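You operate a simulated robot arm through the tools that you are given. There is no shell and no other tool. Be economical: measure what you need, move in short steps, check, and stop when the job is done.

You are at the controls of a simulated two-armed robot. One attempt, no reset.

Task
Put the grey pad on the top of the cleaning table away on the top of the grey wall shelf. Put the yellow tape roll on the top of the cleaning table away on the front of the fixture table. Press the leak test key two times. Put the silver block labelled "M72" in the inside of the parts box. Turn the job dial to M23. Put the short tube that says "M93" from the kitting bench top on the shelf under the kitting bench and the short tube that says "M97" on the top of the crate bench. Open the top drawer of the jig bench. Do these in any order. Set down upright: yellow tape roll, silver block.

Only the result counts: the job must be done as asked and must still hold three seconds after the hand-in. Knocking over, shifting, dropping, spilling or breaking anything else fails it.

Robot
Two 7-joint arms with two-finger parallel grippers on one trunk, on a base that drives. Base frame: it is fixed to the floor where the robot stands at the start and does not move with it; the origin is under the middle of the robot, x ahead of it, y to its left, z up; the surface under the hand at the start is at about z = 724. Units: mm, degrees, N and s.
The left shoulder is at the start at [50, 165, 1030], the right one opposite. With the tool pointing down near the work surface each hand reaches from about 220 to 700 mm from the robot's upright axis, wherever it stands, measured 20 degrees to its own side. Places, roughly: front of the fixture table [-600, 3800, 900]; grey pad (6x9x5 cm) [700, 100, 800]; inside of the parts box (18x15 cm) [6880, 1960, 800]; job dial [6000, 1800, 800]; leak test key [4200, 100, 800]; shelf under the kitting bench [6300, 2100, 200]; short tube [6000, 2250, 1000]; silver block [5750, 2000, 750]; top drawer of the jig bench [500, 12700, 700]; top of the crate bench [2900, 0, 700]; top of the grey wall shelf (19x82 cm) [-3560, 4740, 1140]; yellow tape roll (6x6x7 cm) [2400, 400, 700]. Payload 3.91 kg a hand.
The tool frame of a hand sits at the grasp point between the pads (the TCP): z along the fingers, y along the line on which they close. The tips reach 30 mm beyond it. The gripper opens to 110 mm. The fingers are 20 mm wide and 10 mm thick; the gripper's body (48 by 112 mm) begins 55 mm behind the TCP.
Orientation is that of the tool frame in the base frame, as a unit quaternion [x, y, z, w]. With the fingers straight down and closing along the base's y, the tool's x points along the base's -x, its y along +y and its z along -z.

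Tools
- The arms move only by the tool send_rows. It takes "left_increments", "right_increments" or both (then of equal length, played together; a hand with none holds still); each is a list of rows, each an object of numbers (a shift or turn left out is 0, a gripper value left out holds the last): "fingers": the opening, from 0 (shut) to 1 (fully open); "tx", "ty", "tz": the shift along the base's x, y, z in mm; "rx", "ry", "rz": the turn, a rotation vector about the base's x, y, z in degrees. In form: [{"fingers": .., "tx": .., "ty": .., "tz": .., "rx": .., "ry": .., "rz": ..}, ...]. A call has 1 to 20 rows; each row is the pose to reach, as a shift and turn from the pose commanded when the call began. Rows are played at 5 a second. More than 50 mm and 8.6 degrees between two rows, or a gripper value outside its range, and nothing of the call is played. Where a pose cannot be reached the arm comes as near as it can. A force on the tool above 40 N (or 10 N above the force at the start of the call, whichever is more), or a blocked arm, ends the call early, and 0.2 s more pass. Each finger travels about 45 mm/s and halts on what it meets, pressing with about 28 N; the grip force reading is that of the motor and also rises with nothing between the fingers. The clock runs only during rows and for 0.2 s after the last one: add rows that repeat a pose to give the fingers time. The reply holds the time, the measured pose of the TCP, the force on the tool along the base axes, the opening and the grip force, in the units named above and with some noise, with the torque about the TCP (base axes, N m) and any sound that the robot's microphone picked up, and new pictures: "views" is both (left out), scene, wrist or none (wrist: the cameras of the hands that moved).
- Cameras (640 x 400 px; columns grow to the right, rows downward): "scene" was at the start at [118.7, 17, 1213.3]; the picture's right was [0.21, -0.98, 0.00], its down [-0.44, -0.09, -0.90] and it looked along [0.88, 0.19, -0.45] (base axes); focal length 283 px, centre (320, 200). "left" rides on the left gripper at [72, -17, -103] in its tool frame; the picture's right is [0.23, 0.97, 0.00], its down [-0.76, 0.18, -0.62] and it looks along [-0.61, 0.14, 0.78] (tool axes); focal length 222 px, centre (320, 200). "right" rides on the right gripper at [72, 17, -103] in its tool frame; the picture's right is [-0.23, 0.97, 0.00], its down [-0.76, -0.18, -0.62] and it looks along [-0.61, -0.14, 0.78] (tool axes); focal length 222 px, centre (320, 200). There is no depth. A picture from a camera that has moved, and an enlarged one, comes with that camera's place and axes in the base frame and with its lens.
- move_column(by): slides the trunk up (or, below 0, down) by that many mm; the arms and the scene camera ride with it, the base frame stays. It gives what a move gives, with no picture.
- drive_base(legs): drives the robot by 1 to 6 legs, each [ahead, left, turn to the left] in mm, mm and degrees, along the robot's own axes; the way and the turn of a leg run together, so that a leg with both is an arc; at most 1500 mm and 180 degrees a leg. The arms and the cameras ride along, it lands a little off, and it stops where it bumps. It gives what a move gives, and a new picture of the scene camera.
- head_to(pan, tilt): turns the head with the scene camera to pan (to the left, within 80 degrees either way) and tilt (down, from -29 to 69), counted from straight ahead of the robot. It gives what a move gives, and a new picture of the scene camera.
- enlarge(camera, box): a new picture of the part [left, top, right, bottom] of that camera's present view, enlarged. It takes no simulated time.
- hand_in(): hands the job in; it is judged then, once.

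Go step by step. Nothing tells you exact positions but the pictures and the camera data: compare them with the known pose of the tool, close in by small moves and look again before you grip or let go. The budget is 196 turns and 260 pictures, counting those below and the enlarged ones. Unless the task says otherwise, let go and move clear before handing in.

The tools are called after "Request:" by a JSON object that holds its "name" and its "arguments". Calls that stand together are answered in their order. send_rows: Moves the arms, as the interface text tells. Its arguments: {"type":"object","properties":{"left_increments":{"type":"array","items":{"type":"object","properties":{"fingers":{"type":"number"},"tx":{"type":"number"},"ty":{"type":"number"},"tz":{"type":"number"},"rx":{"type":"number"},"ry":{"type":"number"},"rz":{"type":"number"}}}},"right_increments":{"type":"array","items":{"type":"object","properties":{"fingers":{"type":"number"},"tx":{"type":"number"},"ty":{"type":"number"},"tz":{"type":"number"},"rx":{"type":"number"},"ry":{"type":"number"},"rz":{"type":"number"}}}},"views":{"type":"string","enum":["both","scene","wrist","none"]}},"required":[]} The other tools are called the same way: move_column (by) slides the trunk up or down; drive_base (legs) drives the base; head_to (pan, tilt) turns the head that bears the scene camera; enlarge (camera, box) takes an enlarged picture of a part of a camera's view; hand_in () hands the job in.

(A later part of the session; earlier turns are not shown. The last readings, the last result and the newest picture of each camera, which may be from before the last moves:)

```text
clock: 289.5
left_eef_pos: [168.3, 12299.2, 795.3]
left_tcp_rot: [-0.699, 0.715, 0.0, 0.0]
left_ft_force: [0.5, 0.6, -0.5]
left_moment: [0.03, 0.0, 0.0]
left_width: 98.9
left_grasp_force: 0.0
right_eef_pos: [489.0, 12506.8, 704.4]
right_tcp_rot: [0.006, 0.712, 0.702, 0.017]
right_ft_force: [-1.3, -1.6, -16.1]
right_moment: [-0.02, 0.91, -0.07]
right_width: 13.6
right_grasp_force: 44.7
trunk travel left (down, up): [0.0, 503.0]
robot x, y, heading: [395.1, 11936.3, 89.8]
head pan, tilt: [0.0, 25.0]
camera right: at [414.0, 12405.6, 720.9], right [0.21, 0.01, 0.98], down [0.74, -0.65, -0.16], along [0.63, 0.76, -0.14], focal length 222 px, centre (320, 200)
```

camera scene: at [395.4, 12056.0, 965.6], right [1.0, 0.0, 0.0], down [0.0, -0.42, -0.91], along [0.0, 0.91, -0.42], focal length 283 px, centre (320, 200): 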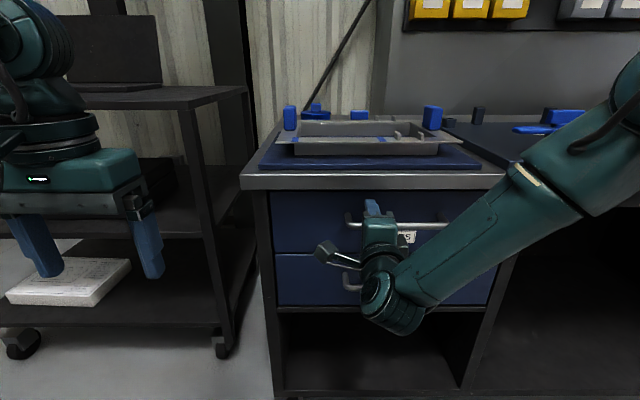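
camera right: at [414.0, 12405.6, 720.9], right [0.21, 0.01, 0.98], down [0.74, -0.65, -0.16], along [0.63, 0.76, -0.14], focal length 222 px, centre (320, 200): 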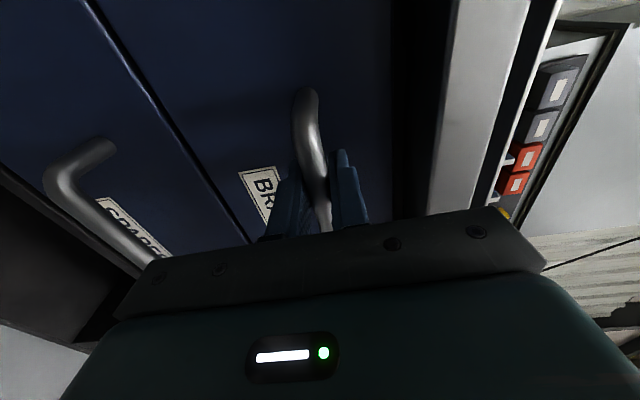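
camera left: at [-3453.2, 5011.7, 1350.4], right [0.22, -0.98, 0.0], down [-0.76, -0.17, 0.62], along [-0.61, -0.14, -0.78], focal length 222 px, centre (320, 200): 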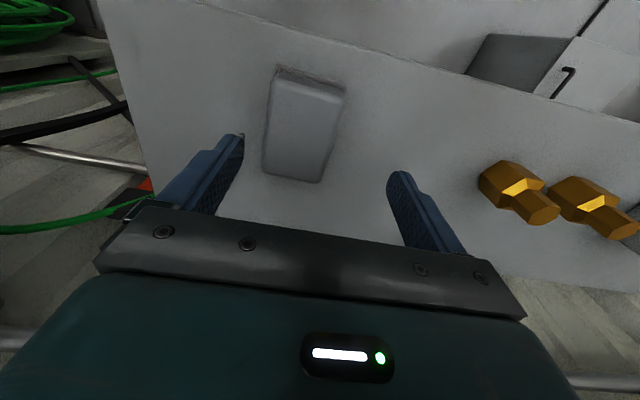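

The bar is gripped. Pull with the arm in steps.

Request:
{"name": "send_rows", "arguments": {"right_increments": [{"ty": -15, "tz": -3}, {"ty": -30, "tz": -3}, {"ty": -50, "tz": -3}, {"ty": -70, "tz": -3}, {"ty": -90, "tz": -3}, {"ty": -110, "tz": -3}], "views": "scene"}}

```text
clock: 290.9
left_eef_pos: [168.4, 12298.7, 796.5]
left_tcp_rot: [-0.7, 0.714, 0.0, 0.0]
left_ft_force: [0.5, -0.4, -0.8]
left_moment: [0.01, 0.01, -0.01]
left_width: 99.2
left_grasp_force: 0.1
right_eef_pos: [489.2, 12396.9, 704.4]
right_tcp_rot: [0.005, 0.71, 0.704, 0.017]
right_ft_force: [-4.0, 1.0, -9.5]
right_moment: [-0.12, 0.87, -0.76]
right_width: 13.6
right_grasp_force: 44.9
trunk travel left (down, up): [0.0, 503.0]
robot x, y, heading: [394.6, 11940.1, 89.9]
head pan, tilt: [0.0, 25.0]
camera scene: at [395.3, 12056.5, 965.5], right [1.0, 0.0, 0.0], down [0.0, -0.42, -0.91], along [0.0, 0.91, -0.42], focal length 283 px, centre (320, 200)
```

scene: 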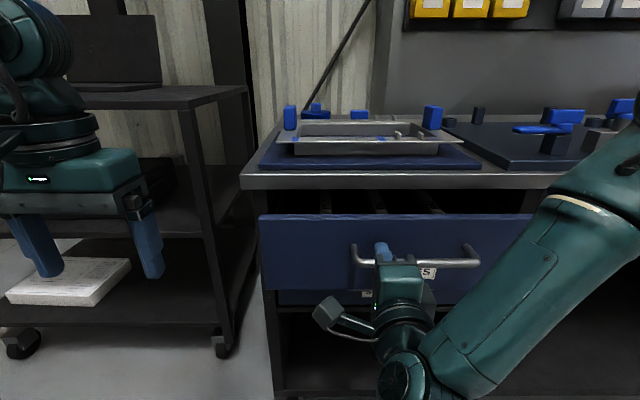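

Opening well. Keep pulling.

Request:
{"name": "send_rows", "arguments": {"right_increments": [{"ty": -20}, {"ty": -40}, {"ty": -60}, {"ty": -80}, {"ty": -100}, {"ty": -120}, {"ty": -140}], "views": "scene"}}

```text
clock: 291.9
left_eef_pos: [169.6, 12299.2, 796.8]
left_tcp_rot: [-0.699, 0.715, 0.001, 0.0]
left_ft_force: [0.5, 0.1, 0.5]
left_moment: [-0.03, -0.02, 0.03]
left_width: 99.2
left_grasp_force: 0.0
right_eef_pos: [490.5, 12329.7, 703.7]
right_tcp_rot: [0.015, 0.699, 0.714, 0.026]
right_ft_force: [7.4, 0.5, 7.5]
right_moment: [0.04, 0.88, 0.74]
right_width: 13.5
right_grasp_force: 45.0
right hand out of reach, approached as far as the arm can: row 4, 5
trunk travel left (down, up): [0.0, 503.0]
robot x, y, heading: [396.7, 11938.6, 89.7]
head pan, tilt: [0.0, 25.0]
stopped in row 5 (right hand): the force on the tool passed its limit at 50 N (the readings are from after the stop); the commanded pose is now the measured one
camera scene: at [396.7, 12055.8, 965.7], right [1.0, -0.01, 0.0], down [0.0, -0.42, -0.91], along [0.01, 0.91, -0.42], focal length 283 px, centre (320, 200)
```

scene: 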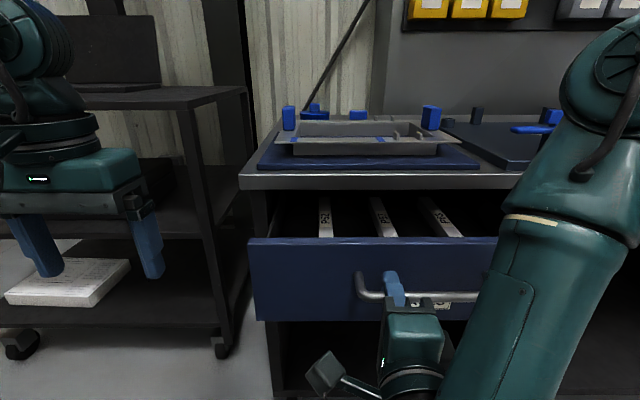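

Opened ~177 mm; the arm hit its own limit. Let the base pull back a bit further.

Request:
{"name": "drive_base", "arguments": {"legs": [[-60, 0, 0]]}}

```text
clock: 292.9
left_eef_pos: [170.6, 12236.6, 796.3]
left_tcp_rot: [-0.699, 0.716, 0.001, 0.001]
left_ft_force: [0.3, 1.2, 0.8]
left_moment: [0.02, -0.02, 0.02]
left_width: 99.0
left_grasp_force: 0.1
right_eef_pos: [489.5, 12267.8, 703.1]
right_tcp_rot: [0.015, 0.7, 0.714, 0.027]
right_ft_force: [8.5, -1.4, 16.3]
right_moment: [-0.04, 0.92, -0.16]
right_width: 13.8
right_grasp_force: 45.6
trunk travel left (down, up): [0.0, 503.0]
robot x, y, heading: [397.4, 11876.5, 89.6]
head pan, tilt: [0.0, 25.0]
camera scene: at [396.3, 11994.7, 965.9], right [1.0, -0.01, 0.0], down [0.0, -0.42, -0.91], along [0.01, 0.91, -0.42], focal length 283 px, centre (320, 200)
```

scene: 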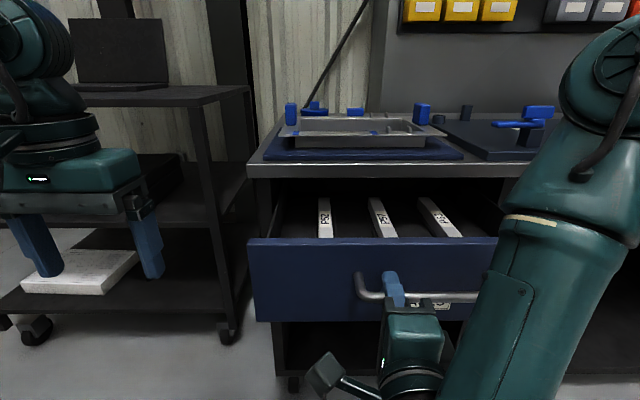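

Drawer followed (239 mm). Another 60 mm.

Request:
{"name": "drive_base", "arguments": {"legs": [[-60, 0, 0]]}}

```text
clock: 293.9
left_eef_pos: [170.1, 12178.4, 795.5]
left_tcp_rot: [-0.699, 0.716, 0.001, 0.001]
left_ft_force: [-0.2, 0.0, 0.1]
left_moment: [0.0, -0.01, 0.0]
left_width: 99.1
left_grasp_force: 0.0
right_eef_pos: [490.6, 12209.8, 704.3]
right_tcp_rot: [0.014, 0.7, 0.713, 0.027]
right_ft_force: [8.4, -0.9, 8.9]
right_moment: [-0.02, 0.93, -0.08]
right_width: 13.2
right_grasp_force: 45.1
trunk travel left (down, up): [0.0, 503.0]
robot x, y, heading: [397.2, 11815.1, 89.9]
head pan, tilt: [0.0, 25.0]
camera scene: at [396.0, 11935.3, 965.8], right [1.0, -0.01, 0.0], down [0.0, -0.42, -0.91], along [0.01, 0.91, -0.42], focal length 283 px, centre (320, 200)
```

scene: 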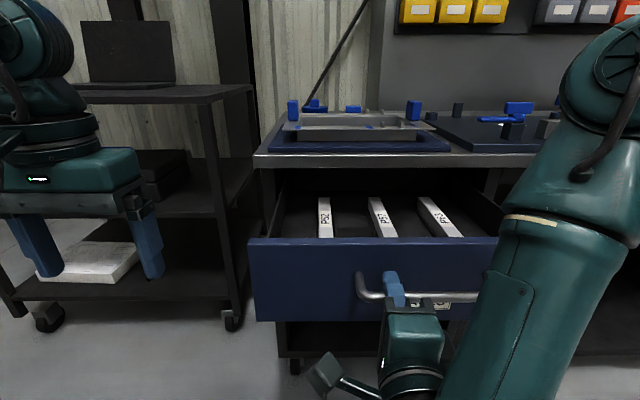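

Request:
{"name": "drive_base", "arguments": {"legs": [[-50, 0, 0]]}}

```text
clock: 294.8
left_eef_pos: [171.0, 12129.0, 796.8]
left_tcp_rot: [-0.698, 0.716, 0.001, 0.0]
left_ft_force: [-0.4, -0.3, 0.1]
left_moment: [-0.03, 0.05, 0.0]
left_width: 99.1
left_grasp_force: 0.0
right_eef_pos: [489.7, 12158.9, 704.1]
right_tcp_rot: [0.015, 0.699, 0.714, 0.028]
right_ft_force: [4.4, -1.4, 4.5]
right_moment: [0.01, 0.89, 0.04]
right_width: 13.6
right_grasp_force: 44.8
trunk travel left (down, up): [0.0, 503.0]
robot x, y, heading: [398.3, 11767.1, 89.4]
head pan, tilt: [0.0, 25.0]
camera scene: at [395.6, 11885.8, 965.7], right [1.0, -0.01, 0.0], down [0.0, -0.42, -0.91], along [0.01, 0.91, -0.42], focal length 283 px, centre (320, 200)
```

scene: 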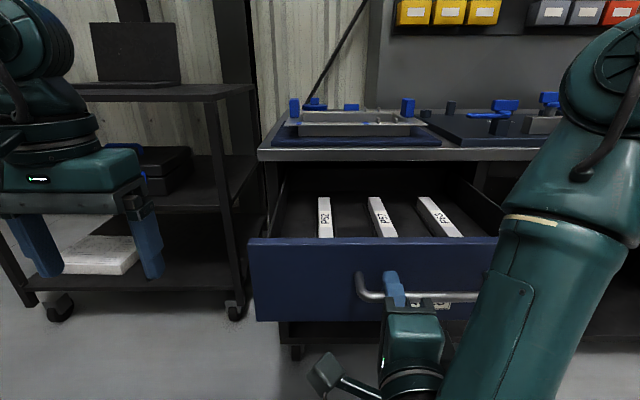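

Request:
{"name": "drive_base", "arguments": {"legs": [[-40, 0, 0]]}}

```text
clock: 295.7
left_eef_pos: [169.0, 12089.1, 796.5]
left_tcp_rot: [-0.699, 0.715, -0.001, 0.0]
left_ft_force: [0.3, 0.0, 0.1]
left_moment: [0.03, -0.02, 0.03]
left_width: 99.1
left_grasp_force: 0.1
right_eef_pos: [490.5, 12119.5, 703.5]
right_tcp_rot: [0.015, 0.699, 0.714, 0.028]
right_ft_force: [3.8, -2.5, 2.9]
right_moment: [-0.01, 0.92, 0.05]
right_width: 13.7
right_grasp_force: 44.8
trunk travel left (down, up): [0.0, 503.0]
robot x, y, heading: [391.8, 11727.3, 89.6]
head pan, tilt: [0.0, 25.0]
camera scene: at [395.4, 11846.0, 965.7], right [1.0, -0.01, 0.0], down [0.0, -0.42, -0.91], along [0.01, 0.91, -0.42], focal length 283 px, centre (320, 200)
```

scene: 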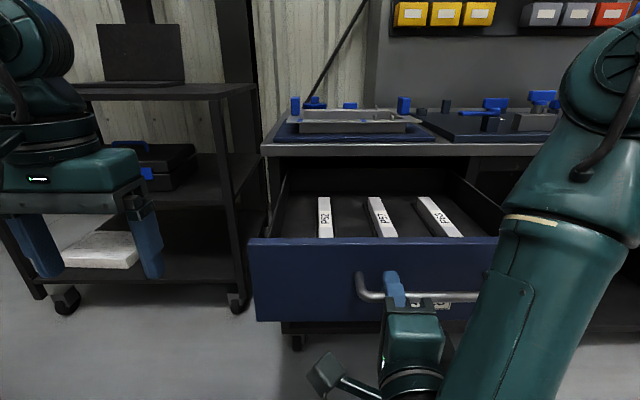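

388 mm open — ample. Release the handle; then back off.

Request:
{"name": "send_rows", "arguments": {"right_increments": [{"fingers": 0.5}, {"fingers": 0.5}, {"fingers": 0.5}, {"fingers": 0.5}, {"fingers": 0.5}], "views": "wrist"}}

```text
clock: 296.9
left_eef_pos: [170.1, 12088.9, 796.6]
left_tcp_rot: [-0.698, 0.716, 0.001, 0.001]
left_ft_force: [-0.4, -0.1, -0.6]
left_moment: [-0.02, 0.01, 0.02]
left_width: 99.2
left_grasp_force: 0.1
right_eef_pos: [489.1, 12119.8, 704.2]
right_tcp_rot: [0.016, 0.699, 0.714, 0.028]
right_ft_force: [0.7, -0.1, 0.2]
right_moment: [-0.04, -0.01, -0.01]
right_width: 54.9
right_grasp_force: 0.2
trunk travel left (down, up): [0.0, 503.0]
robot x, y, heading: [392.4, 11728.0, 89.4]
head pan, tilt: [0.0, 25.0]
camera right: at [410.6, 12019.9, 717.1], right [0.21, -0.03, 0.98], down [0.73, -0.67, -0.18], along [0.66, 0.75, -0.11], focal length 222 px, centre (320, 200)
```

right: 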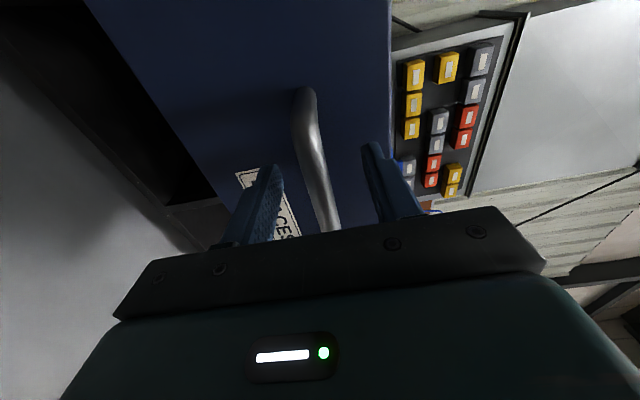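

Clear of the bar. Back straight off, raise the trunk and turn the hand down again.

Request:
{"name": "drive_base", "arguments": {"legs": [[-600, 0, 0]]}}

Request:
{"name": "move_column", "arguments": {"by": 250}}

Request:
{"name": "send_rows", "arguments": {"right_increments": [{"rx": -4.6, "ry": -4.6, "rz": 4.6}, {"rx": -9.2, "ry": -9.2, "rz": 9.2}, {"rx": -13.8, "ry": -13.8, "rz": 13.8}, {"rx": -18.4, "ry": -18.4, "rz": 18.4}, {"rx": -23.1, "ry": -23.1, "rz": 23.1}, {"rx": -27.7, "ry": -27.7, "rz": 27.7}, {"rx": -32.3, "ry": -32.3, "rz": 32.3}, {"rx": -36.9, "ry": -36.9, "rz": 36.9}, {"rx": -41.5, "ry": -41.5, "rz": 41.5}, {"rx": -46.1, "ry": -46.1, "rz": 46.1}, {"rx": -50.7, "ry": -50.7, "rz": 50.7}, {"rx": -55.3, "ry": -55.3, "rz": 55.3}, {"rx": -60, "ry": -60, "rz": 60}, {"rx": -64.6, "ry": -64.6, "rz": 64.6}, {"rx": -68, "ry": -68, "rz": 68}, {"rx": -68, "ry": -68, "rz": 68}], "views": "scene"}}

```text
clock: 300.2
left_eef_pos: [165.3, 11498.1, 796.6]
left_tcp_rot: [-0.698, 0.716, 0.0, 0.0]
left_ft_force: [0.2, 0.2, -0.2]
left_moment: [0.02, -0.01, 0.01]
left_width: 99.1
left_grasp_force: 0.1
right_eef_pos: [483.9, 11526.8, 704.0]
right_tcp_rot: [0.017, 0.7, 0.713, 0.028]
right_ft_force: [0.6, 0.2, -0.1]
right_moment: [-0.02, 0.0, -0.02]
right_width: 54.9
right_grasp_force: 0.1
trunk travel left (down, up): [0.0, 503.0]
robot x, y, heading: [388.3, 11133.3, 89.4]
head pan, tilt: [0.0, 25.0]
camera scene: at [389.2, 11254.3, 965.6], right [1.0, -0.01, 0.0], down [-0.01, -0.42, -0.91], along [0.01, 0.91, -0.42], focal length 283 px, centre (320, 200)
```

scene: 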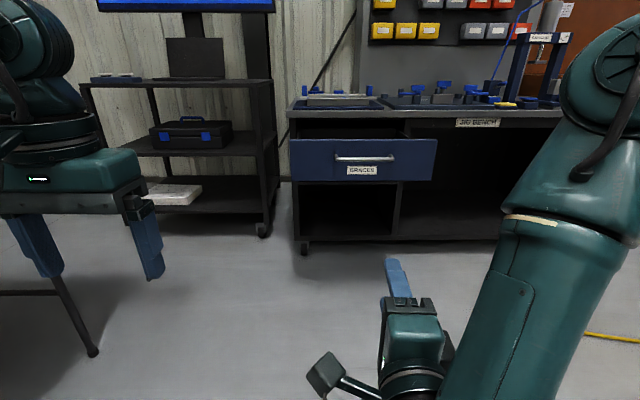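

```text
clock: 302.8
left_eef_pos: [165.3, 11498.8, 1046.4]
left_tcp_rot: [-0.698, 0.716, 0.001, 0.001]
left_ft_force: [0.7, -0.6, 0.5]
left_moment: [-0.01, 0.0, 0.0]
left_width: 98.8
left_grasp_force: 0.1
right_eef_pos: [483.8, 11526.7, 954.0]
right_tcp_rot: [0.016, 0.7, 0.713, 0.029]
right_ft_force: [-0.5, -0.3, -0.3]
right_moment: [0.0, -0.01, -0.02]
right_width: 55.0
right_grasp_force: 0.0
trunk travel left (down, up): [-250.0, 253.0]
robot x, y, heading: [386.4, 11137.9, 89.3]
head pan, tilt: [0.0, 25.0]
```

```text
clock: 306.2
left_eef_pos: [164.9, 11497.6, 1045.8]
left_tcp_rot: [-0.697, 0.717, 0.001, 0.001]
left_ft_force: [-0.4, -1.0, 0.5]
left_moment: [0.02, 0.0, 0.04]
left_width: 99.0
left_grasp_force: 0.1
right_eef_pos: [484.3, 11527.2, 954.0]
right_tcp_rot: [-0.705, 0.708, 0.045, 0.017]
right_ft_force: [0.2, 0.6, 0.2]
right_moment: [0.02, -0.01, -0.01]
right_width: 55.0
right_grasp_force: 0.0
right hand out of reach, approached as far as the arm can: row 1, 2, 3, 4, 5, 6, 7
trunk travel left (down, up): [-250.0, 253.0]
robot x, y, heading: [388.1, 11134.2, 89.0]
head pan, tilt: [0.0, 25.0]
camera scene: at [389.2, 11254.3, 1215.6], right [1.0, -0.01, 0.0], down [-0.01, -0.42, -0.91], along [0.01, 0.91, -0.42], focal length 283 px, centre (320, 200)
```

scene: 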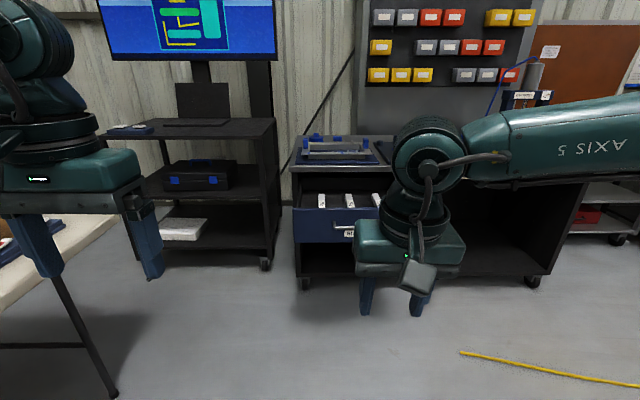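

Drawer is visibly open. Straighten the right hand's tilt, then turn around and drive back south.

Request:
{"name": "send_rows", "arguments": {"right_increments": [{"rx": -5, "ry": -2.3, "ty": -40, "tz": 20}, {"rx": -5, "ry": -2.3, "ty": -80, "tz": 40}, {"rx": -5, "ry": -2.3, "ty": -100, "tz": 40}], "views": "none"}}

Request:
{"name": "drive_base", "arguments": {"legs": [[-1400, 0, 1], [-1400, 0, 0], [-1400, 0, 0], [0, 0, -120]]}}

Request:
{"name": "head_to", "arguments": {"pan": 15, "tilt": 8}}

```text
clock: 307.0
left_eef_pos: [164.9, 11498.1, 1045.7]
left_tcp_rot: [-0.697, 0.717, 0.0, 0.0]
left_ft_force: [0.2, -0.9, 1.0]
left_moment: [0.05, -0.01, -0.04]
left_width: 99.1
left_grasp_force: 0.0
right_eef_pos: [483.9, 11426.2, 996.6]
right_tcp_rot: [-0.705, 0.709, -0.001, 0.0]
right_ft_force: [-1.0, -0.1, 0.3]
right_moment: [0.01, 0.01, 0.0]
right_width: 55.0
right_grasp_force: 0.0
trunk travel left (down, up): [-250.0, 253.0]
robot x, y, heading: [388.3, 11134.6, 89.1]
head pan, tilt: [0.0, 25.0]
```

```text
clock: 332.1
left_eef_pos: [901.9, 6978.0, 1047.5]
left_tcp_rot: [0.226, 0.974, -0.001, 0.002]
left_ft_force: [0.0, 0.1, 0.7]
left_moment: [0.0, 0.0, -0.01]
left_width: 99.0
left_grasp_force: 0.0
right_eef_pos: [705.9, 6716.4, 995.3]
right_tcp_rot: [0.214, 0.977, 0.0, 0.0]
right_ft_force: [1.0, 0.6, 0.0]
right_moment: [-0.03, 0.02, -0.03]
right_width: 55.0
right_grasp_force: 0.2
trunk travel left (down, up): [-250.0, 253.0]
robot x, y, heading: [480.2, 6923.8, -25.2]
head pan, tilt: [0.0, 25.0]
camera scene: at [588.3, 6871.5, 1215.6], right [-0.42, -0.91, 0.0], down [-0.38, 0.18, -0.91], along [0.82, -0.38, -0.42], focal length 283 px, centre (320, 200)
```

scene: 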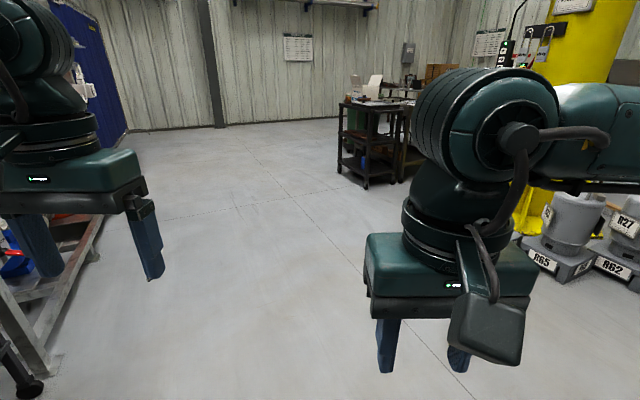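

```text
clock: 332.9
left_eef_pos: [903.6, 6976.9, 1044.9]
left_tcp_rot: [0.225, 0.974, 0.0, 0.001]
left_ft_force: [0.4, 0.0, 0.6]
left_moment: [-0.01, 0.01, 0.07]
left_width: 98.9
left_grasp_force: 0.0
right_eef_pos: [705.3, 6716.9, 996.0]
right_tcp_rot: [0.214, 0.977, 0.0, 0.001]
right_ft_force: [0.1, 0.7, -0.1]
right_moment: [0.01, -0.01, 0.02]
right_width: 55.1
right_grasp_force: 0.0
trunk travel left (down, up): [-250.0, 253.0]
robot x, y, heading: [479.0, 6925.0, -25.2]
head pan, tilt: [15.0, 8.0]
camera scene: at [596.0, 6894.3, 1243.2], right [-0.18, -0.98, 0.0], down [-0.14, 0.02, -0.99], along [0.97, -0.17, -0.14], focal length 283 px, centre (320, 200)
```

scene: 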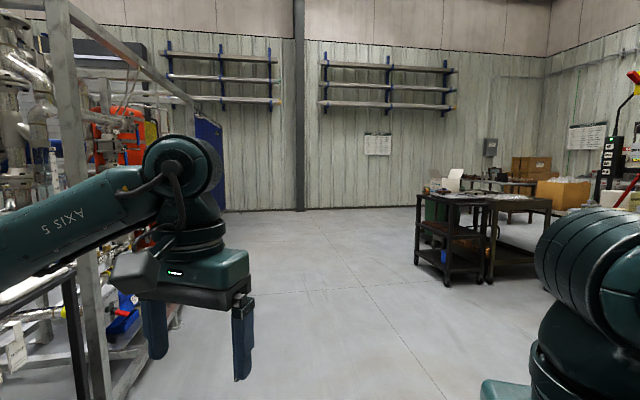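

The east side is open. Route: drive ESE to about (4600,6000), then look south.

Request:
{"name": "drive_base", "arguments": {"legs": [[0, 0, 12], [1400, 0, 0], [1400, 0, 0], [1400, 0, 0], [0, 0, -60]]}}

Request:
{"name": "head_to", "arguments": {"pan": 0, "tilt": 8}}

```text
clock: 356.3
left_eef_pos: [4847.8, 5621.5, 1045.9]
left_tcp_rot: [0.604, 0.797, -0.001, 0.001]
left_ft_force: [-0.2, 0.0, 0.1]
left_moment: [-0.01, 0.02, -0.04]
left_width: 98.7
left_grasp_force: 0.0
right_eef_pos: [4522.2, 5593.4, 994.7]
right_tcp_rot: [0.593, 0.805, 0.0, 0.0]
right_ft_force: [0.2, 0.9, 0.2]
right_moment: [-0.02, -0.01, -0.02]
right_width: 55.1
right_grasp_force: 0.1
trunk travel left (down, up): [-250.0, 253.0]
robot x, y, heading: [4527.2, 5904.1, -73.3]
head pan, tilt: [15.0, 8.0]
camera scene: at [4582.5, 5792.5, 1243.2], right [-0.85, -0.53, 0.0], down [-0.07, 0.12, -0.99], along [0.52, -0.84, -0.14], focal length 283 px, centre (320, 200)
```

scene: 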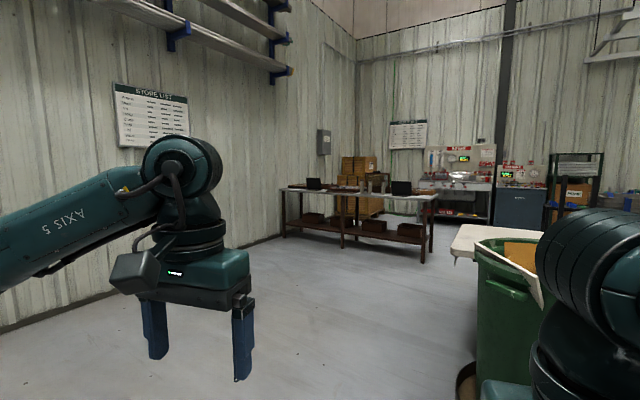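

```text
clock: 357.1
left_eef_pos: [4848.5, 5620.3, 1046.7]
left_tcp_rot: [0.603, 0.798, -0.001, 0.001]
left_ft_force: [-0.1, 0.0, -0.1]
left_moment: [0.0, 0.03, 0.02]
left_width: 99.0
left_grasp_force: 0.1
right_eef_pos: [4522.8, 5593.1, 994.0]
right_tcp_rot: [0.593, 0.805, 0.0, 0.0]
right_ft_force: [0.1, -0.3, 0.2]
right_moment: [0.0, 0.01, 0.02]
right_width: 54.9
right_grasp_force: 0.1
trunk travel left (down, up): [-250.0, 253.0]
robot x, y, heading: [4528.4, 5904.5, -73.3]
head pan, tilt: [0.0, 8.0]
camera scene: at [4560.6, 5782.6, 1243.2], right [-0.96, -0.29, 0.0], down [-0.04, 0.13, -0.99], along [0.29, -0.95, -0.14], focal length 283 px, centre (320, 200)
```

scene: 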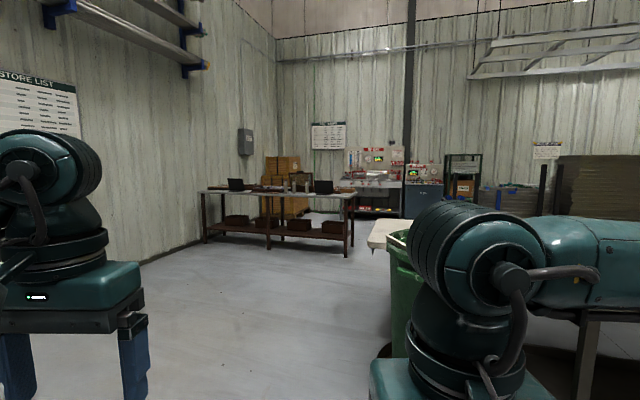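

The kitting bench's front (north) edge runs at y≈2270 from x≈5260 to 7480. Strafe left and drive down to face it.

Request:
{"name": "drive_base", "arguments": {"legs": [[0, 0, -16.7], [0, 1400, 0], [1400, 0, 0], [1150, 0, 0]]}}

Request:
{"name": "head_to", "arguments": {"pan": 0, "tilt": 25}}

```text
clock: 382.1
left_eef_pos: [6158.3, 3005.2, 1044.5]
left_tcp_rot: [0.716, 0.699, -0.001, 0.001]
left_ft_force: [0.6, 0.2, -0.7]
left_moment: [-0.01, 0.0, -0.01]
left_width: 98.9
left_grasp_force: 0.0
right_eef_pos: [5838.5, 3074.0, 994.7]
right_tcp_rot: [0.706, 0.708, 0.0, 0.0]
right_ft_force: [0.3, -0.1, -0.2]
right_moment: [-0.01, -0.02, -0.02]
right_width: 55.0
right_grasp_force: 0.0
trunk travel left (down, up): [-250.0, 253.0]
robot x, y, heading: [5936.4, 3368.8, -90.4]
head pan, tilt: [0.0, 8.0]
camera scene: at [5931.8, 3243.5, 1243.2], right [-1.0, 0.01, 0.0], down [0.0, 0.14, -0.99], along [-0.01, -0.99, -0.14], focal length 283 px, centre (320, 200)
```

scene: 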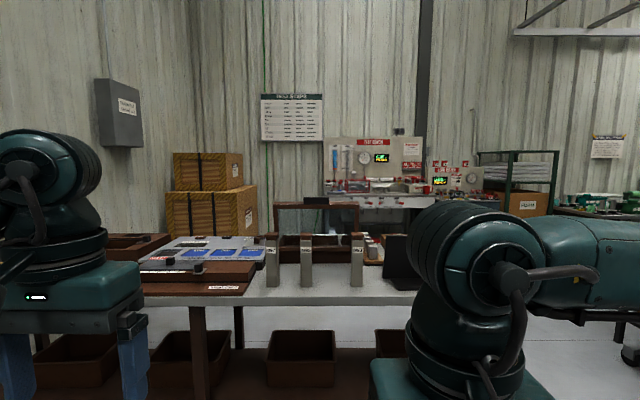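

```text
clock: 382.9
left_eef_pos: [6157.6, 3005.4, 1047.3]
left_tcp_rot: [0.715, 0.699, 0.0, 0.0]
left_ft_force: [0.5, 0.2, -0.1]
left_moment: [0.03, 0.01, -0.02]
left_width: 99.3
left_grasp_force: 0.0
right_eef_pos: [5837.7, 3073.4, 994.3]
right_tcp_rot: [0.706, 0.708, 0.0, 0.002]
right_ft_force: [0.8, -0.5, -0.2]
right_moment: [-0.03, 0.02, 0.01]
right_width: 54.9
right_grasp_force: 0.0
trunk travel left (down, up): [-250.0, 253.0]
robot x, y, heading: [5929.8, 3366.4, -90.4]
head pan, tilt: [0.0, 25.0]
camera scene: at [5931.8, 3244.1, 1215.7], right [-1.0, 0.01, 0.0], down [0.0, 0.42, -0.91], along [-0.01, -0.91, -0.42], focal length 283 px, centre (320, 200)
```

scene: 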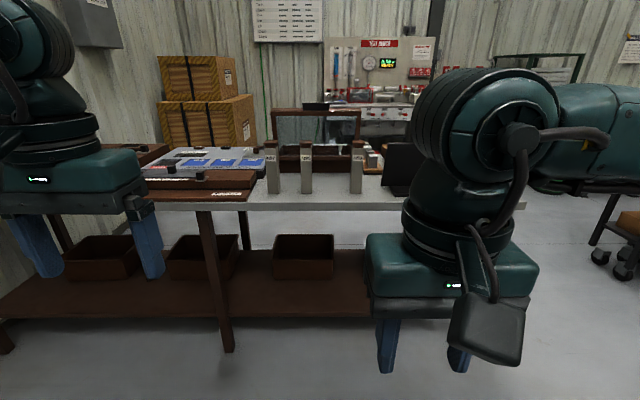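

The three tubes stand near the bench's front edge (y≈2320, z≈760). Move closer to read labels.

Request:
{"name": "drive_base", "arguments": {"legs": [[420, 0, 0.4]]}}

Request:
{"name": "enlarge", "arguments": {"camera": "scene", "box": [100, 60, 440, 272]}}

```text
clock: 385.6
left_eef_pos: [6162.6, 2574.5, 1045.7]
left_tcp_rot: [0.711, 0.704, -0.001, 0.001]
left_ft_force: [0.1, 1.0, 0.4]
left_moment: [-0.02, 0.01, 0.01]
left_width: 99.1
left_grasp_force: 0.0
right_eef_pos: [5841.9, 2638.4, 993.6]
right_tcp_rot: [0.702, 0.712, 0.0, -0.001]
right_ft_force: [-0.2, -0.5, -0.8]
right_moment: [0.0, 0.01, 0.0]
right_width: 55.2
right_grasp_force: 0.1
trunk travel left (down, up): [-250.0, 253.0]
robot x, y, heading: [5936.1, 2932.2, -89.5]
head pan, tilt: [0.0, 25.0]
camera scene: at [5933.0, 2810.6, 1215.6], right [-1.0, -0.01, 0.0], down [0.0, 0.42, -0.91], along [0.0, -0.91, -0.42], focal length 283 px, centre (320, 200)
```

scene: 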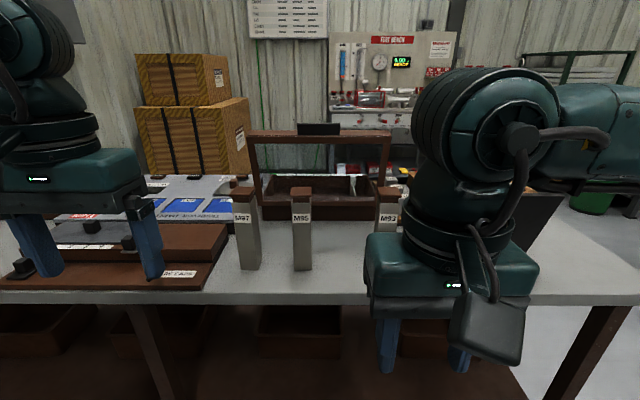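

```text
1.88 times, centred on (270, 166) of scene
camera zoom: at [5933.0, 2810.6, 1215.6], right [-1.0, -0.01, 0.0], down [0.0, 0.42, -0.91], along [0.0, -0.91, -0.42], focal length 533 px, centre (414, 264)
```

zoom: 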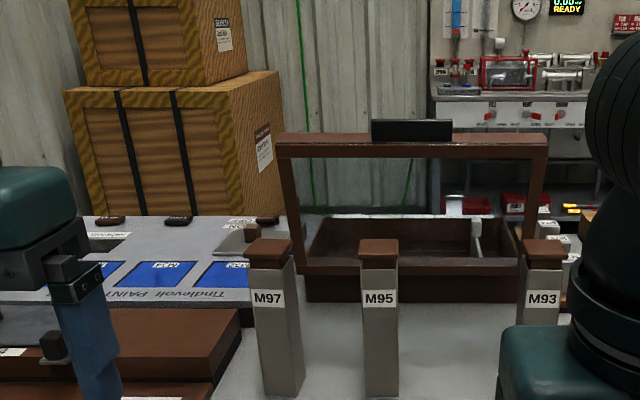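

Labels read: M97 (left), M95 (middle), M93 (right). M93 goes under the bench, so I'll pitch the right hand forward (60°) to grasp it from the front.

Request:
{"name": "send_rows", "arguments": {"right_increments": [{"rx": -8.5, "tx": -10}, {"rx": -17, "tx": -20}, {"rx": -25.5, "tx": -30}, {"rx": -34, "tx": -40}, {"rx": -42.5, "tx": -50, "tz": -10}, {"rx": -51, "tx": -60, "tz": -20}, {"rx": -60, "tx": -70, "tz": -40, "fingers": 0.9}, {"rx": -60, "tx": -70, "tz": -60, "fingers": 0.9}, {"rx": -60, "tx": -70, "tz": -60, "fingers": 0.9}], "views": "both"}}

```text
refused: row 7 steps farther than a row can; nothing moved
```

Request:
{"name": "send_rows", "arguments": {"right_increments": [{"rx": -8.5, "tx": -10}, {"rx": -17, "tx": -20}, {"rx": -25.5, "tx": -30}, {"rx": -34, "tx": -40}, {"rx": -42.5, "tx": -50, "tz": -10}, {"rx": -51, "tx": -60, "tz": -20}, {"rx": -59.5, "tx": -70, "tz": -40, "fingers": 0.9}, {"rx": -59.5, "tx": -70, "tz": -60, "fingers": 0.9}, {"rx": -59.5, "tx": -70, "tz": -60, "fingers": 0.9}], "views": "both"}}

```text
clock: 387.6
left_eef_pos: [6161.7, 2575.7, 1046.8]
left_tcp_rot: [0.711, 0.703, -0.001, 0.0]
left_ft_force: [-0.1, 0.1, -1.1]
left_moment: [-0.04, 0.0, -0.01]
left_width: 98.6
left_grasp_force: 0.1
right_eef_pos: [5861.7, 2556.1, 952.5]
right_tcp_rot: [0.61, 0.618, -0.353, 0.349]
right_ft_force: [-0.4, 0.2, 0.0]
right_moment: [0.0, 0.03, 0.01]
right_width: 98.9
right_grasp_force: 0.0
right hand out of reach, approached as far as the arm can: row 4, 5, 6, 7, 8, 9
trunk travel left (down, up): [-250.0, 253.0]
robot x, y, heading: [5935.9, 2933.6, -89.5]
head pan, tilt: [0.0, 25.0]
camera scene: at [5932.9, 2810.9, 1215.7], right [-1.0, -0.01, 0.0], down [0.0, 0.42, -0.91], along [0.0, -0.91, -0.42], focal length 283 px, centre (320, 200)
camera right: at [5878.2, 2682.0, 941.6], right [0.98, -0.11, 0.18], down [-0.17, 0.15, 0.97], along [-0.13, -0.98, 0.13], focal length 222 px, centre (320, 200)
```

scene: 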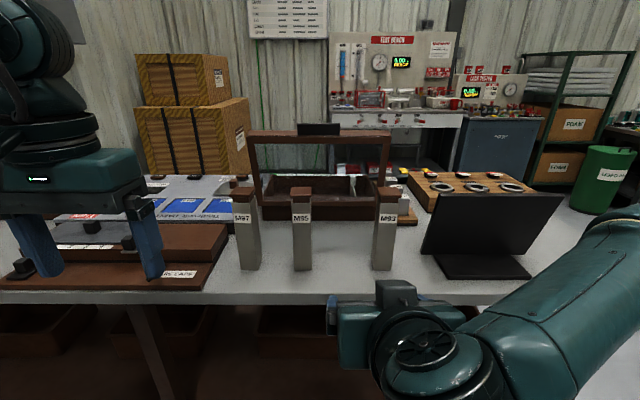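
right: 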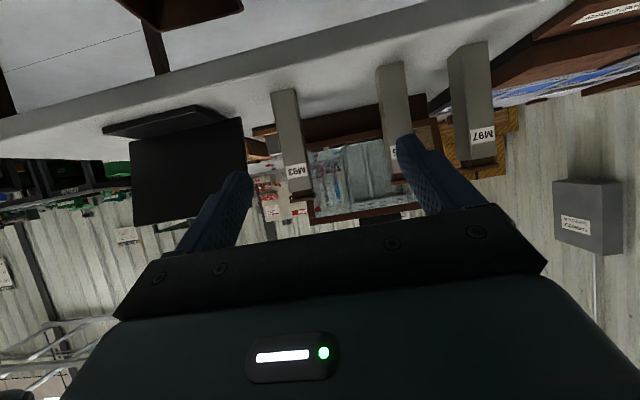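

M93: centre about (5794,2275), spanning z≈795–995. Move the hand to a pre-grasp in front of it.

Request:
{"name": "send_rows", "arguments": {"right_increments": [{"tx": -20, "ty": -30, "tz": -5}, {"tx": -40, "ty": -60, "tz": -10}, {"tx": -60, "ty": -90, "tz": -15}, {"tx": -68, "ty": -125, "tz": -20}, {"tx": -68, "ty": -156, "tz": -30}, {"tx": -68, "ty": -156, "tz": -30}], "views": "both"}}

```text
clock: 389.0
left_eef_pos: [6162.3, 2574.6, 1046.3]
left_tcp_rot: [0.711, 0.703, -0.001, 0.0]
left_ft_force: [-0.4, 1.1, -1.1]
left_moment: [0.0, -0.02, 0.0]
left_width: 98.8
left_grasp_force: 0.1
right_eef_pos: [5795.2, 2396.0, 926.1]
right_tcp_rot: [0.61, 0.617, -0.354, 0.349]
right_ft_force: [-0.8, 0.1, -0.9]
right_moment: [0.0, -0.01, 0.0]
right_width: 99.1
right_grasp_force: 0.1
trunk travel left (down, up): [-250.0, 253.0]
robot x, y, heading: [5931.8, 2934.8, -89.9]
head pan, tilt: [0.0, 25.0]
camera scene: at [5932.9, 2810.8, 1215.6], right [-1.0, -0.01, 0.0], down [0.0, 0.42, -0.91], along [0.0, -0.91, -0.42], focal length 283 px, centre (320, 200)
camera right: at [5811.3, 2520.5, 915.1], right [0.98, -0.11, 0.19], down [-0.17, 0.15, 0.97], along [-0.13, -0.98, 0.13], focal length 222 px, centre (320, 200)
```

scene: 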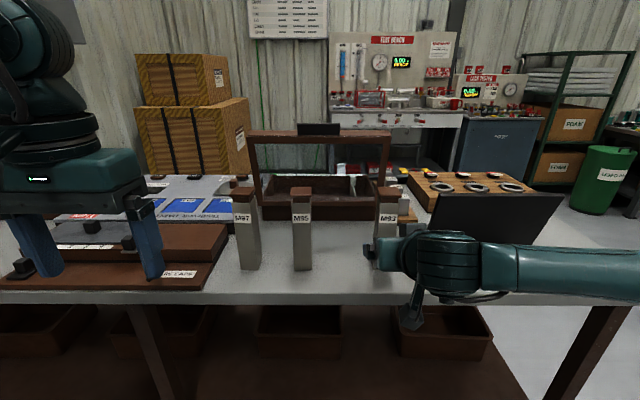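
right: 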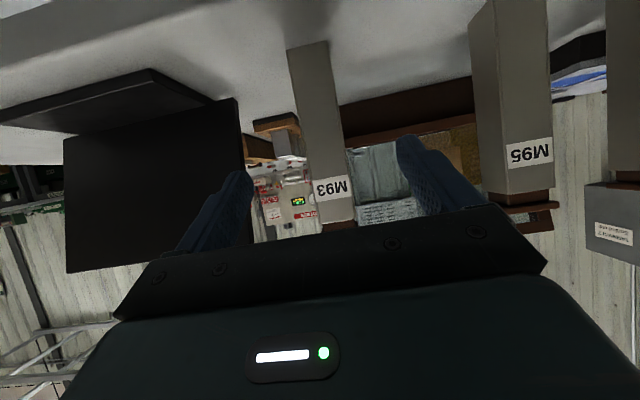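

Line up and advance around the tube.

Request:
{"name": "send_rows", "arguments": {"right_increments": [{"tx": -1, "ty": -40, "tz": -8}, {"tx": -1, "ty": -80, "tz": -16}, {"tx": -1, "ty": -105, "tz": -26}, {"tx": -1, "ty": -105, "tz": -26}], "views": "both"}}

```text
clock: 390.0
left_eef_pos: [6160.7, 2574.8, 1046.1]
left_tcp_rot: [0.711, 0.703, -0.001, 0.001]
left_ft_force: [-0.3, 0.9, 0.0]
left_moment: [-0.03, 0.01, -0.03]
left_width: 98.7
left_grasp_force: 0.1
right_eef_pos: [5798.3, 2293.1, 895.0]
right_tcp_rot: [0.609, 0.618, -0.353, 0.35]
right_ft_force: [-0.3, -0.5, 0.3]
right_moment: [0.0, 0.0, -0.03]
right_width: 99.1
right_grasp_force: 0.1
trunk travel left (down, up): [-250.0, 253.0]
robot x, y, heading: [5934.1, 2932.6, -89.6]
head pan, tilt: [0.0, 25.0]
camera scene: at [5932.9, 2810.8, 1215.6], right [-1.0, -0.01, 0.0], down [0.0, 0.42, -0.91], along [0.0, -0.91, -0.42], focal length 283 px, centre (320, 200)
camera right: at [5813.6, 2417.4, 885.0], right [0.98, -0.11, 0.18], down [-0.17, 0.15, 0.97], along [-0.13, -0.98, 0.13], focal length 222 px, centre (320, 200)
```

scene: 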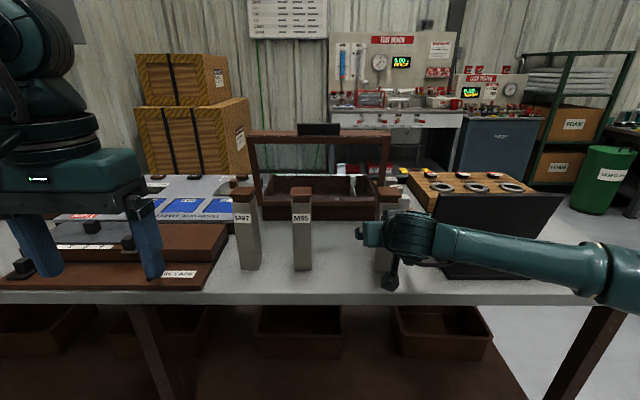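
right: 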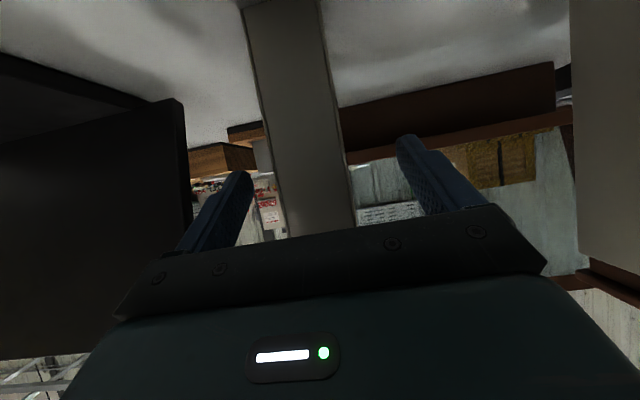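

Tube (≈42 mm wide) is centred; front face at y≈2290. Go 24 mm deeper and close.

Request:
{"name": "send_rows", "arguments": {"right_increments": [{"tx": -4, "ty": -24, "tz": 0}, {"tx": -4, "ty": -24}, {"tx": -4, "ty": -24, "fingers": 0.1}, {"tx": -4, "ty": -24, "fingers": 0.1}, {"tx": -4, "ty": -24, "fingers": 0.1}, {"tx": -4, "ty": -24, "fingers": 0.1}, {"tx": -4, "ty": -24, "fingers": 0.1}, {"tx": -4, "ty": -24, "fingers": 0.1}], "views": "wrist"}}

```text
clock: 391.8
left_eef_pos: [6161.6, 2575.1, 1046.2]
left_tcp_rot: [0.711, 0.703, -0.001, 0.001]
left_ft_force: [-0.3, 0.0, -0.8]
left_moment: [-0.01, -0.01, -0.02]
left_width: 99.0
left_grasp_force: 0.0
right_eef_pos: [5792.1, 2266.4, 896.0]
right_tcp_rot: [0.609, 0.618, -0.353, 0.35]
right_ft_force: [0.6, 0.2, -0.4]
right_moment: [-0.02, -0.23, 0.0]
right_width: 40.3
right_grasp_force: 29.0
trunk travel left (down, up): [-250.0, 253.0]
robot x, y, heading: [5934.6, 2935.1, -89.6]
head pan, tilt: [0.0, 25.0]
camera right: at [5808.5, 2392.2, 884.7], right [0.98, -0.11, 0.19], down [-0.17, 0.15, 0.97], along [-0.13, -0.98, 0.13], focal length 222 px, centre (320, 200)
```

right: 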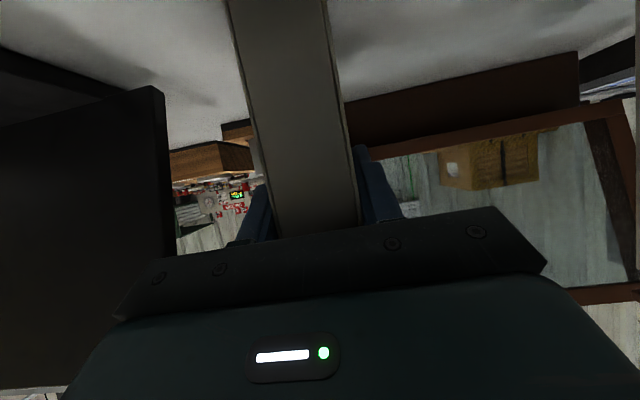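

M93 gripped (40 mm). Lift and draw it back.

Request:
{"name": "send_rows", "arguments": {"right_increments": [{"tz": 30}, {"tz": 70}, {"tz": 100}, {"tz": 100, "ty": 40}, {"tz": 100, "ty": 80}, {"tz": 100, "ty": 120}, {"tz": 100, "ty": 160}, {"tz": 100, "ty": 160}], "views": "both"}}

```text
clock: 393.6
left_eef_pos: [6161.1, 2573.9, 1045.1]
left_tcp_rot: [0.711, 0.703, -0.001, 0.001]
left_ft_force: [-0.5, -0.1, -0.1]
left_moment: [0.01, 0.02, 0.0]
left_width: 98.9
left_grasp_force: 0.1
right_eef_pos: [5789.9, 2427.0, 993.6]
right_tcp_rot: [0.61, 0.618, -0.353, 0.349]
right_ft_force: [-0.5, 0.2, -2.3]
right_moment: [-0.03, 0.02, -0.01]
right_width: 40.1
right_grasp_force: 28.4
trunk travel left (down, up): [-250.0, 253.0]
robot x, y, heading: [5931.5, 2937.4, -89.3]
head pan, tilt: [0.0, 25.0]
camera scene: at [5932.9, 2810.5, 1215.6], right [-1.0, -0.01, 0.0], down [0.0, 0.42, -0.91], along [0.0, -0.91, -0.42], focal length 283 px, centre (320, 200)
camera right: at [5805.9, 2552.8, 984.2], right [0.98, -0.11, 0.19], down [-0.17, 0.15, 0.97], along [-0.13, -0.98, 0.13], focal length 222 px, centre (320, 200)
```

scene: 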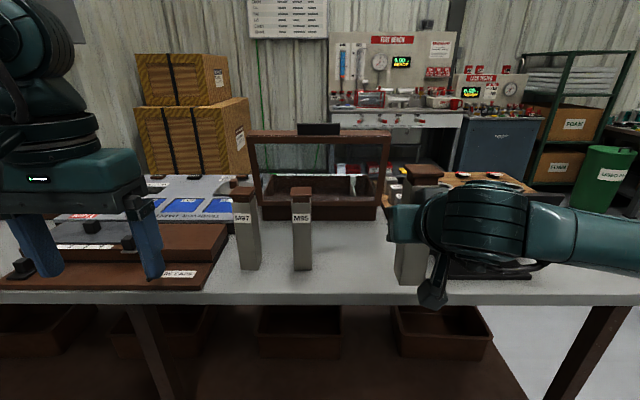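
right: 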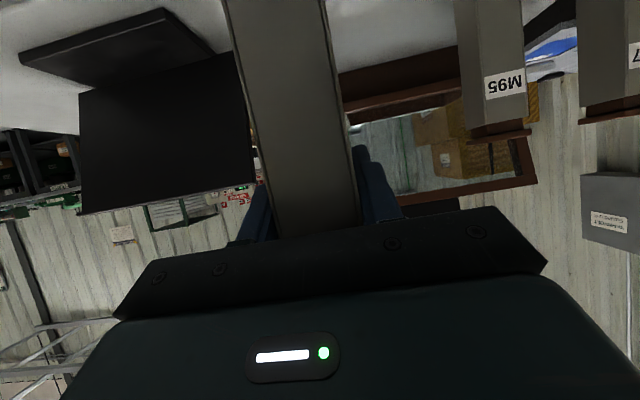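

M93 is held. Raise/tuck the left hand out of the way, pull the tube a bit further off the bench, then lower the trunk.

Request:
{"name": "send_rows", "arguments": {"left_increments": [{"tz": 40, "ty": 20}, {"tz": 80, "ty": 40}, {"tz": 120, "ty": 60}, {"tz": 160, "ty": 80}, {"tz": 200, "ty": 100}, {"tz": 200, "ty": 110}], "right_increments": [{"ty": 5}, {"ty": 10}, {"ty": 15}, {"ty": 20}, {"ty": 25}, {"ty": 25}], "views": "none"}}

Request:
{"name": "move_column", "arguments": {"by": -250}}

Request:
{"name": "head_to", "arguments": {"pan": 0, "tilt": 35}}

```text
clock: 395.0
left_eef_pos: [6143.7, 2673.5, 1225.1]
left_tcp_rot: [0.711, 0.703, -0.002, 0.0]
left_ft_force: [0.2, 0.3, 0.0]
left_moment: [0.0, 0.01, -0.01]
left_width: 98.8
left_grasp_force: 0.0
left hand out of reach, approached as far as the arm can: row 5, 6
right_eef_pos: [5790.8, 2452.8, 996.2]
right_tcp_rot: [0.611, 0.618, -0.353, 0.348]
right_ft_force: [-0.2, -0.3, -3.0]
right_moment: [-0.01, 0.01, 0.01]
right_width: 39.9
right_grasp_force: 28.1
trunk travel left (down, up): [-250.0, 253.0]
robot x, y, heading: [5928.4, 2935.6, -90.2]
head pan, tilt: [0.0, 25.0]
```

```text
clock: 397.6
left_eef_pos: [6142.8, 2672.0, 973.5]
left_tcp_rot: [0.71, 0.704, -0.001, 0.0]
left_ft_force: [-0.8, -1.1, 0.0]
left_moment: [0.0, -0.05, -0.04]
left_width: 99.0
left_grasp_force: 0.0
right_eef_pos: [5789.0, 2452.0, 744.6]
right_tcp_rot: [0.61, 0.618, -0.353, 0.349]
right_ft_force: [0.7, -0.5, -2.4]
right_moment: [-0.03, 0.01, -0.01]
right_width: 40.0
right_grasp_force: 28.4
trunk travel left (down, up): [0.0, 503.0]
robot x, y, heading: [5932.3, 2938.8, -89.4]
head pan, tilt: [0.0, 25.0]
```

```text
clock: 398.3
left_eef_pos: [6144.4, 2672.4, 973.1]
left_tcp_rot: [0.711, 0.703, -0.001, -0.001]
left_ft_force: [0.9, -0.5, 0.2]
left_moment: [-0.03, 0.0, -0.03]
left_width: 98.9
left_grasp_force: 0.0
right_eef_pos: [5791.9, 2451.7, 745.1]
right_tcp_rot: [0.61, 0.618, -0.353, 0.348]
right_ft_force: [0.1, 0.4, -4.1]
right_moment: [-0.04, -0.01, -0.02]
right_width: 40.0
right_grasp_force: 27.9
trunk travel left (down, up): [0.0, 503.0]
robot x, y, heading: [5933.2, 2934.5, -89.7]
head pan, tilt: [0.0, 35.0]
camera scene: at [5932.9, 2814.7, 949.9], right [-1.0, -0.01, 0.0], down [0.0, 0.57, -0.82], along [0.0, -0.82, -0.57], focal length 283 px, centre (320, 200)
```

scene: 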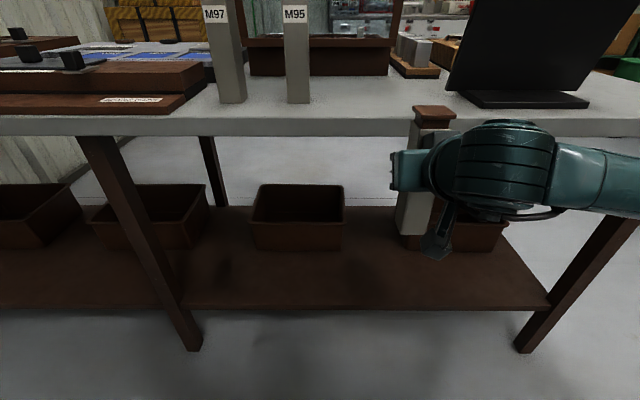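

Bench top is z≈796 with edge y≈2358; the lower shelf is z≈223, its front edge y≈2318, with a clear strip in front of the boxes (y 2084–2318). Lower the tube in front of the bench.

Request:
{"name": "send_rows", "arguments": {"right_increments": [{"tz": -40}, {"tz": -80}, {"tz": -120}, {"tz": -160}, {"tz": -200}, {"tz": -240}, {"tz": -240}], "views": "scene"}}

```text
clock: 399.9
left_eef_pos: [6144.0, 2672.1, 972.7]
left_tcp_rot: [0.71, 0.704, -0.001, 0.0]
left_ft_force: [0.7, -0.9, 0.5]
left_moment: [0.03, 0.0, 0.03]
left_width: 98.9
left_grasp_force: 0.0
right_eef_pos: [5809.1, 2448.6, 517.0]
right_tcp_rot: [0.612, 0.617, -0.355, 0.345]
right_ft_force: [-0.6, -0.5, -3.2]
right_moment: [-0.03, 0.0, -0.07]
right_width: 40.0
right_grasp_force: 28.3
right hand out of reach, approached as far as the arm can: row 6, 7
trunk travel left (down, up): [0.0, 503.0]
robot x, y, heading: [5932.0, 2933.6, -89.7]
head pan, tilt: [0.0, 35.0]
camera scene: at [5932.9, 2814.7, 949.8], right [-1.0, -0.01, 0.0], down [0.0, 0.57, -0.82], along [0.0, -0.82, -0.57], focal length 283 px, centre (320, 200)
```

scene: 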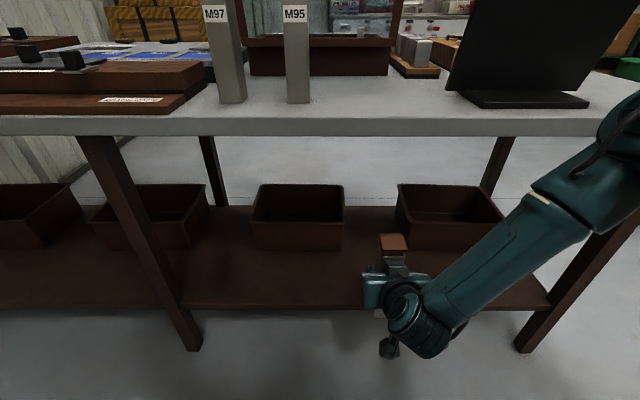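

Now move forward and down together under the bench.

Request:
{"name": "send_rows", "arguments": {"right_increments": [{"ty": -30, "tz": -20}, {"ty": -60, "tz": -40}, {"ty": -90, "tz": -70}, {"ty": -120, "tz": -100}, {"ty": -150, "tz": -130}, {"ty": -180, "tz": -145}, {"ty": -200, "tz": -145}], "views": "both"}}

```text
clock: 401.5
left_eef_pos: [6144.0, 2672.1, 971.3]
left_tcp_rot: [0.711, 0.703, 0.0, -0.001]
left_ft_force: [0.7, -0.2, -0.5]
left_moment: [0.04, 0.02, 0.0]
left_width: 98.7
left_grasp_force: 0.0
right_eef_pos: [5849.3, 2239.7, 399.3]
right_tcp_rot: [0.609, 0.614, -0.36, 0.35]
right_ft_force: [-9.0, -11.5, 7.5]
right_moment: [0.76, -0.23, 0.45]
right_width: 39.9
right_grasp_force: 27.7
right hand out of reach, approached as far as the arm can: row 1, 2, 3, 4, 5, 6, 7
trunk travel left (down, up): [0.0, 503.0]
robot x, y, heading: [5930.8, 2938.2, -89.9]
head pan, tilt: [0.0, 35.0]
camera scene: at [5933.3, 2814.3, 949.6], right [-1.0, -0.01, 0.0], down [0.0, 0.57, -0.82], along [0.0, -0.82, -0.57], focal length 283 px, centre (320, 200)
camera right: at [5865.4, 2364.6, 387.0], right [0.98, -0.11, 0.18], down [-0.16, 0.16, 0.97], along [-0.14, -0.98, 0.14], focal length 222 px, centre (320, 200)
```

scene: 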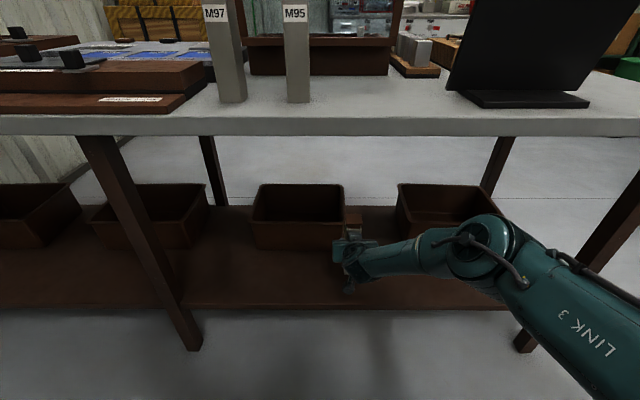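
right: 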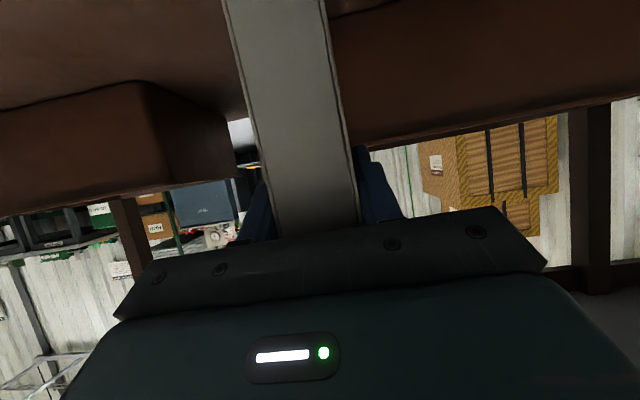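

Force readings are non-zero; hold to see whether this is transient.

Request:
{"name": "send_rows", "arguments": {"right_increments": [{"tz": 0}, {"tz": 0}], "views": "none"}}

```text
clock: 402.1
left_eef_pos: [6144.3, 2672.2, 973.3]
left_tcp_rot: [0.711, 0.703, -0.001, 0.0]
left_ft_force: [-0.1, 1.0, 0.5]
left_moment: [0.0, -0.01, -0.01]
left_width: 99.1
left_grasp_force: 0.2
right_eef_pos: [5852.6, 2245.0, 392.9]
right_tcp_rot: [0.61, 0.618, -0.353, 0.349]
right_ft_force: [-0.3, -0.4, -3.8]
right_moment: [-0.04, 0.02, 0.03]
right_width: 39.9
right_grasp_force: 28.3
trunk travel left (down, up): [0.0, 503.0]
robot x, y, heading: [5931.5, 2932.2, -89.8]
head pan, tilt: [0.0, 35.0]
```

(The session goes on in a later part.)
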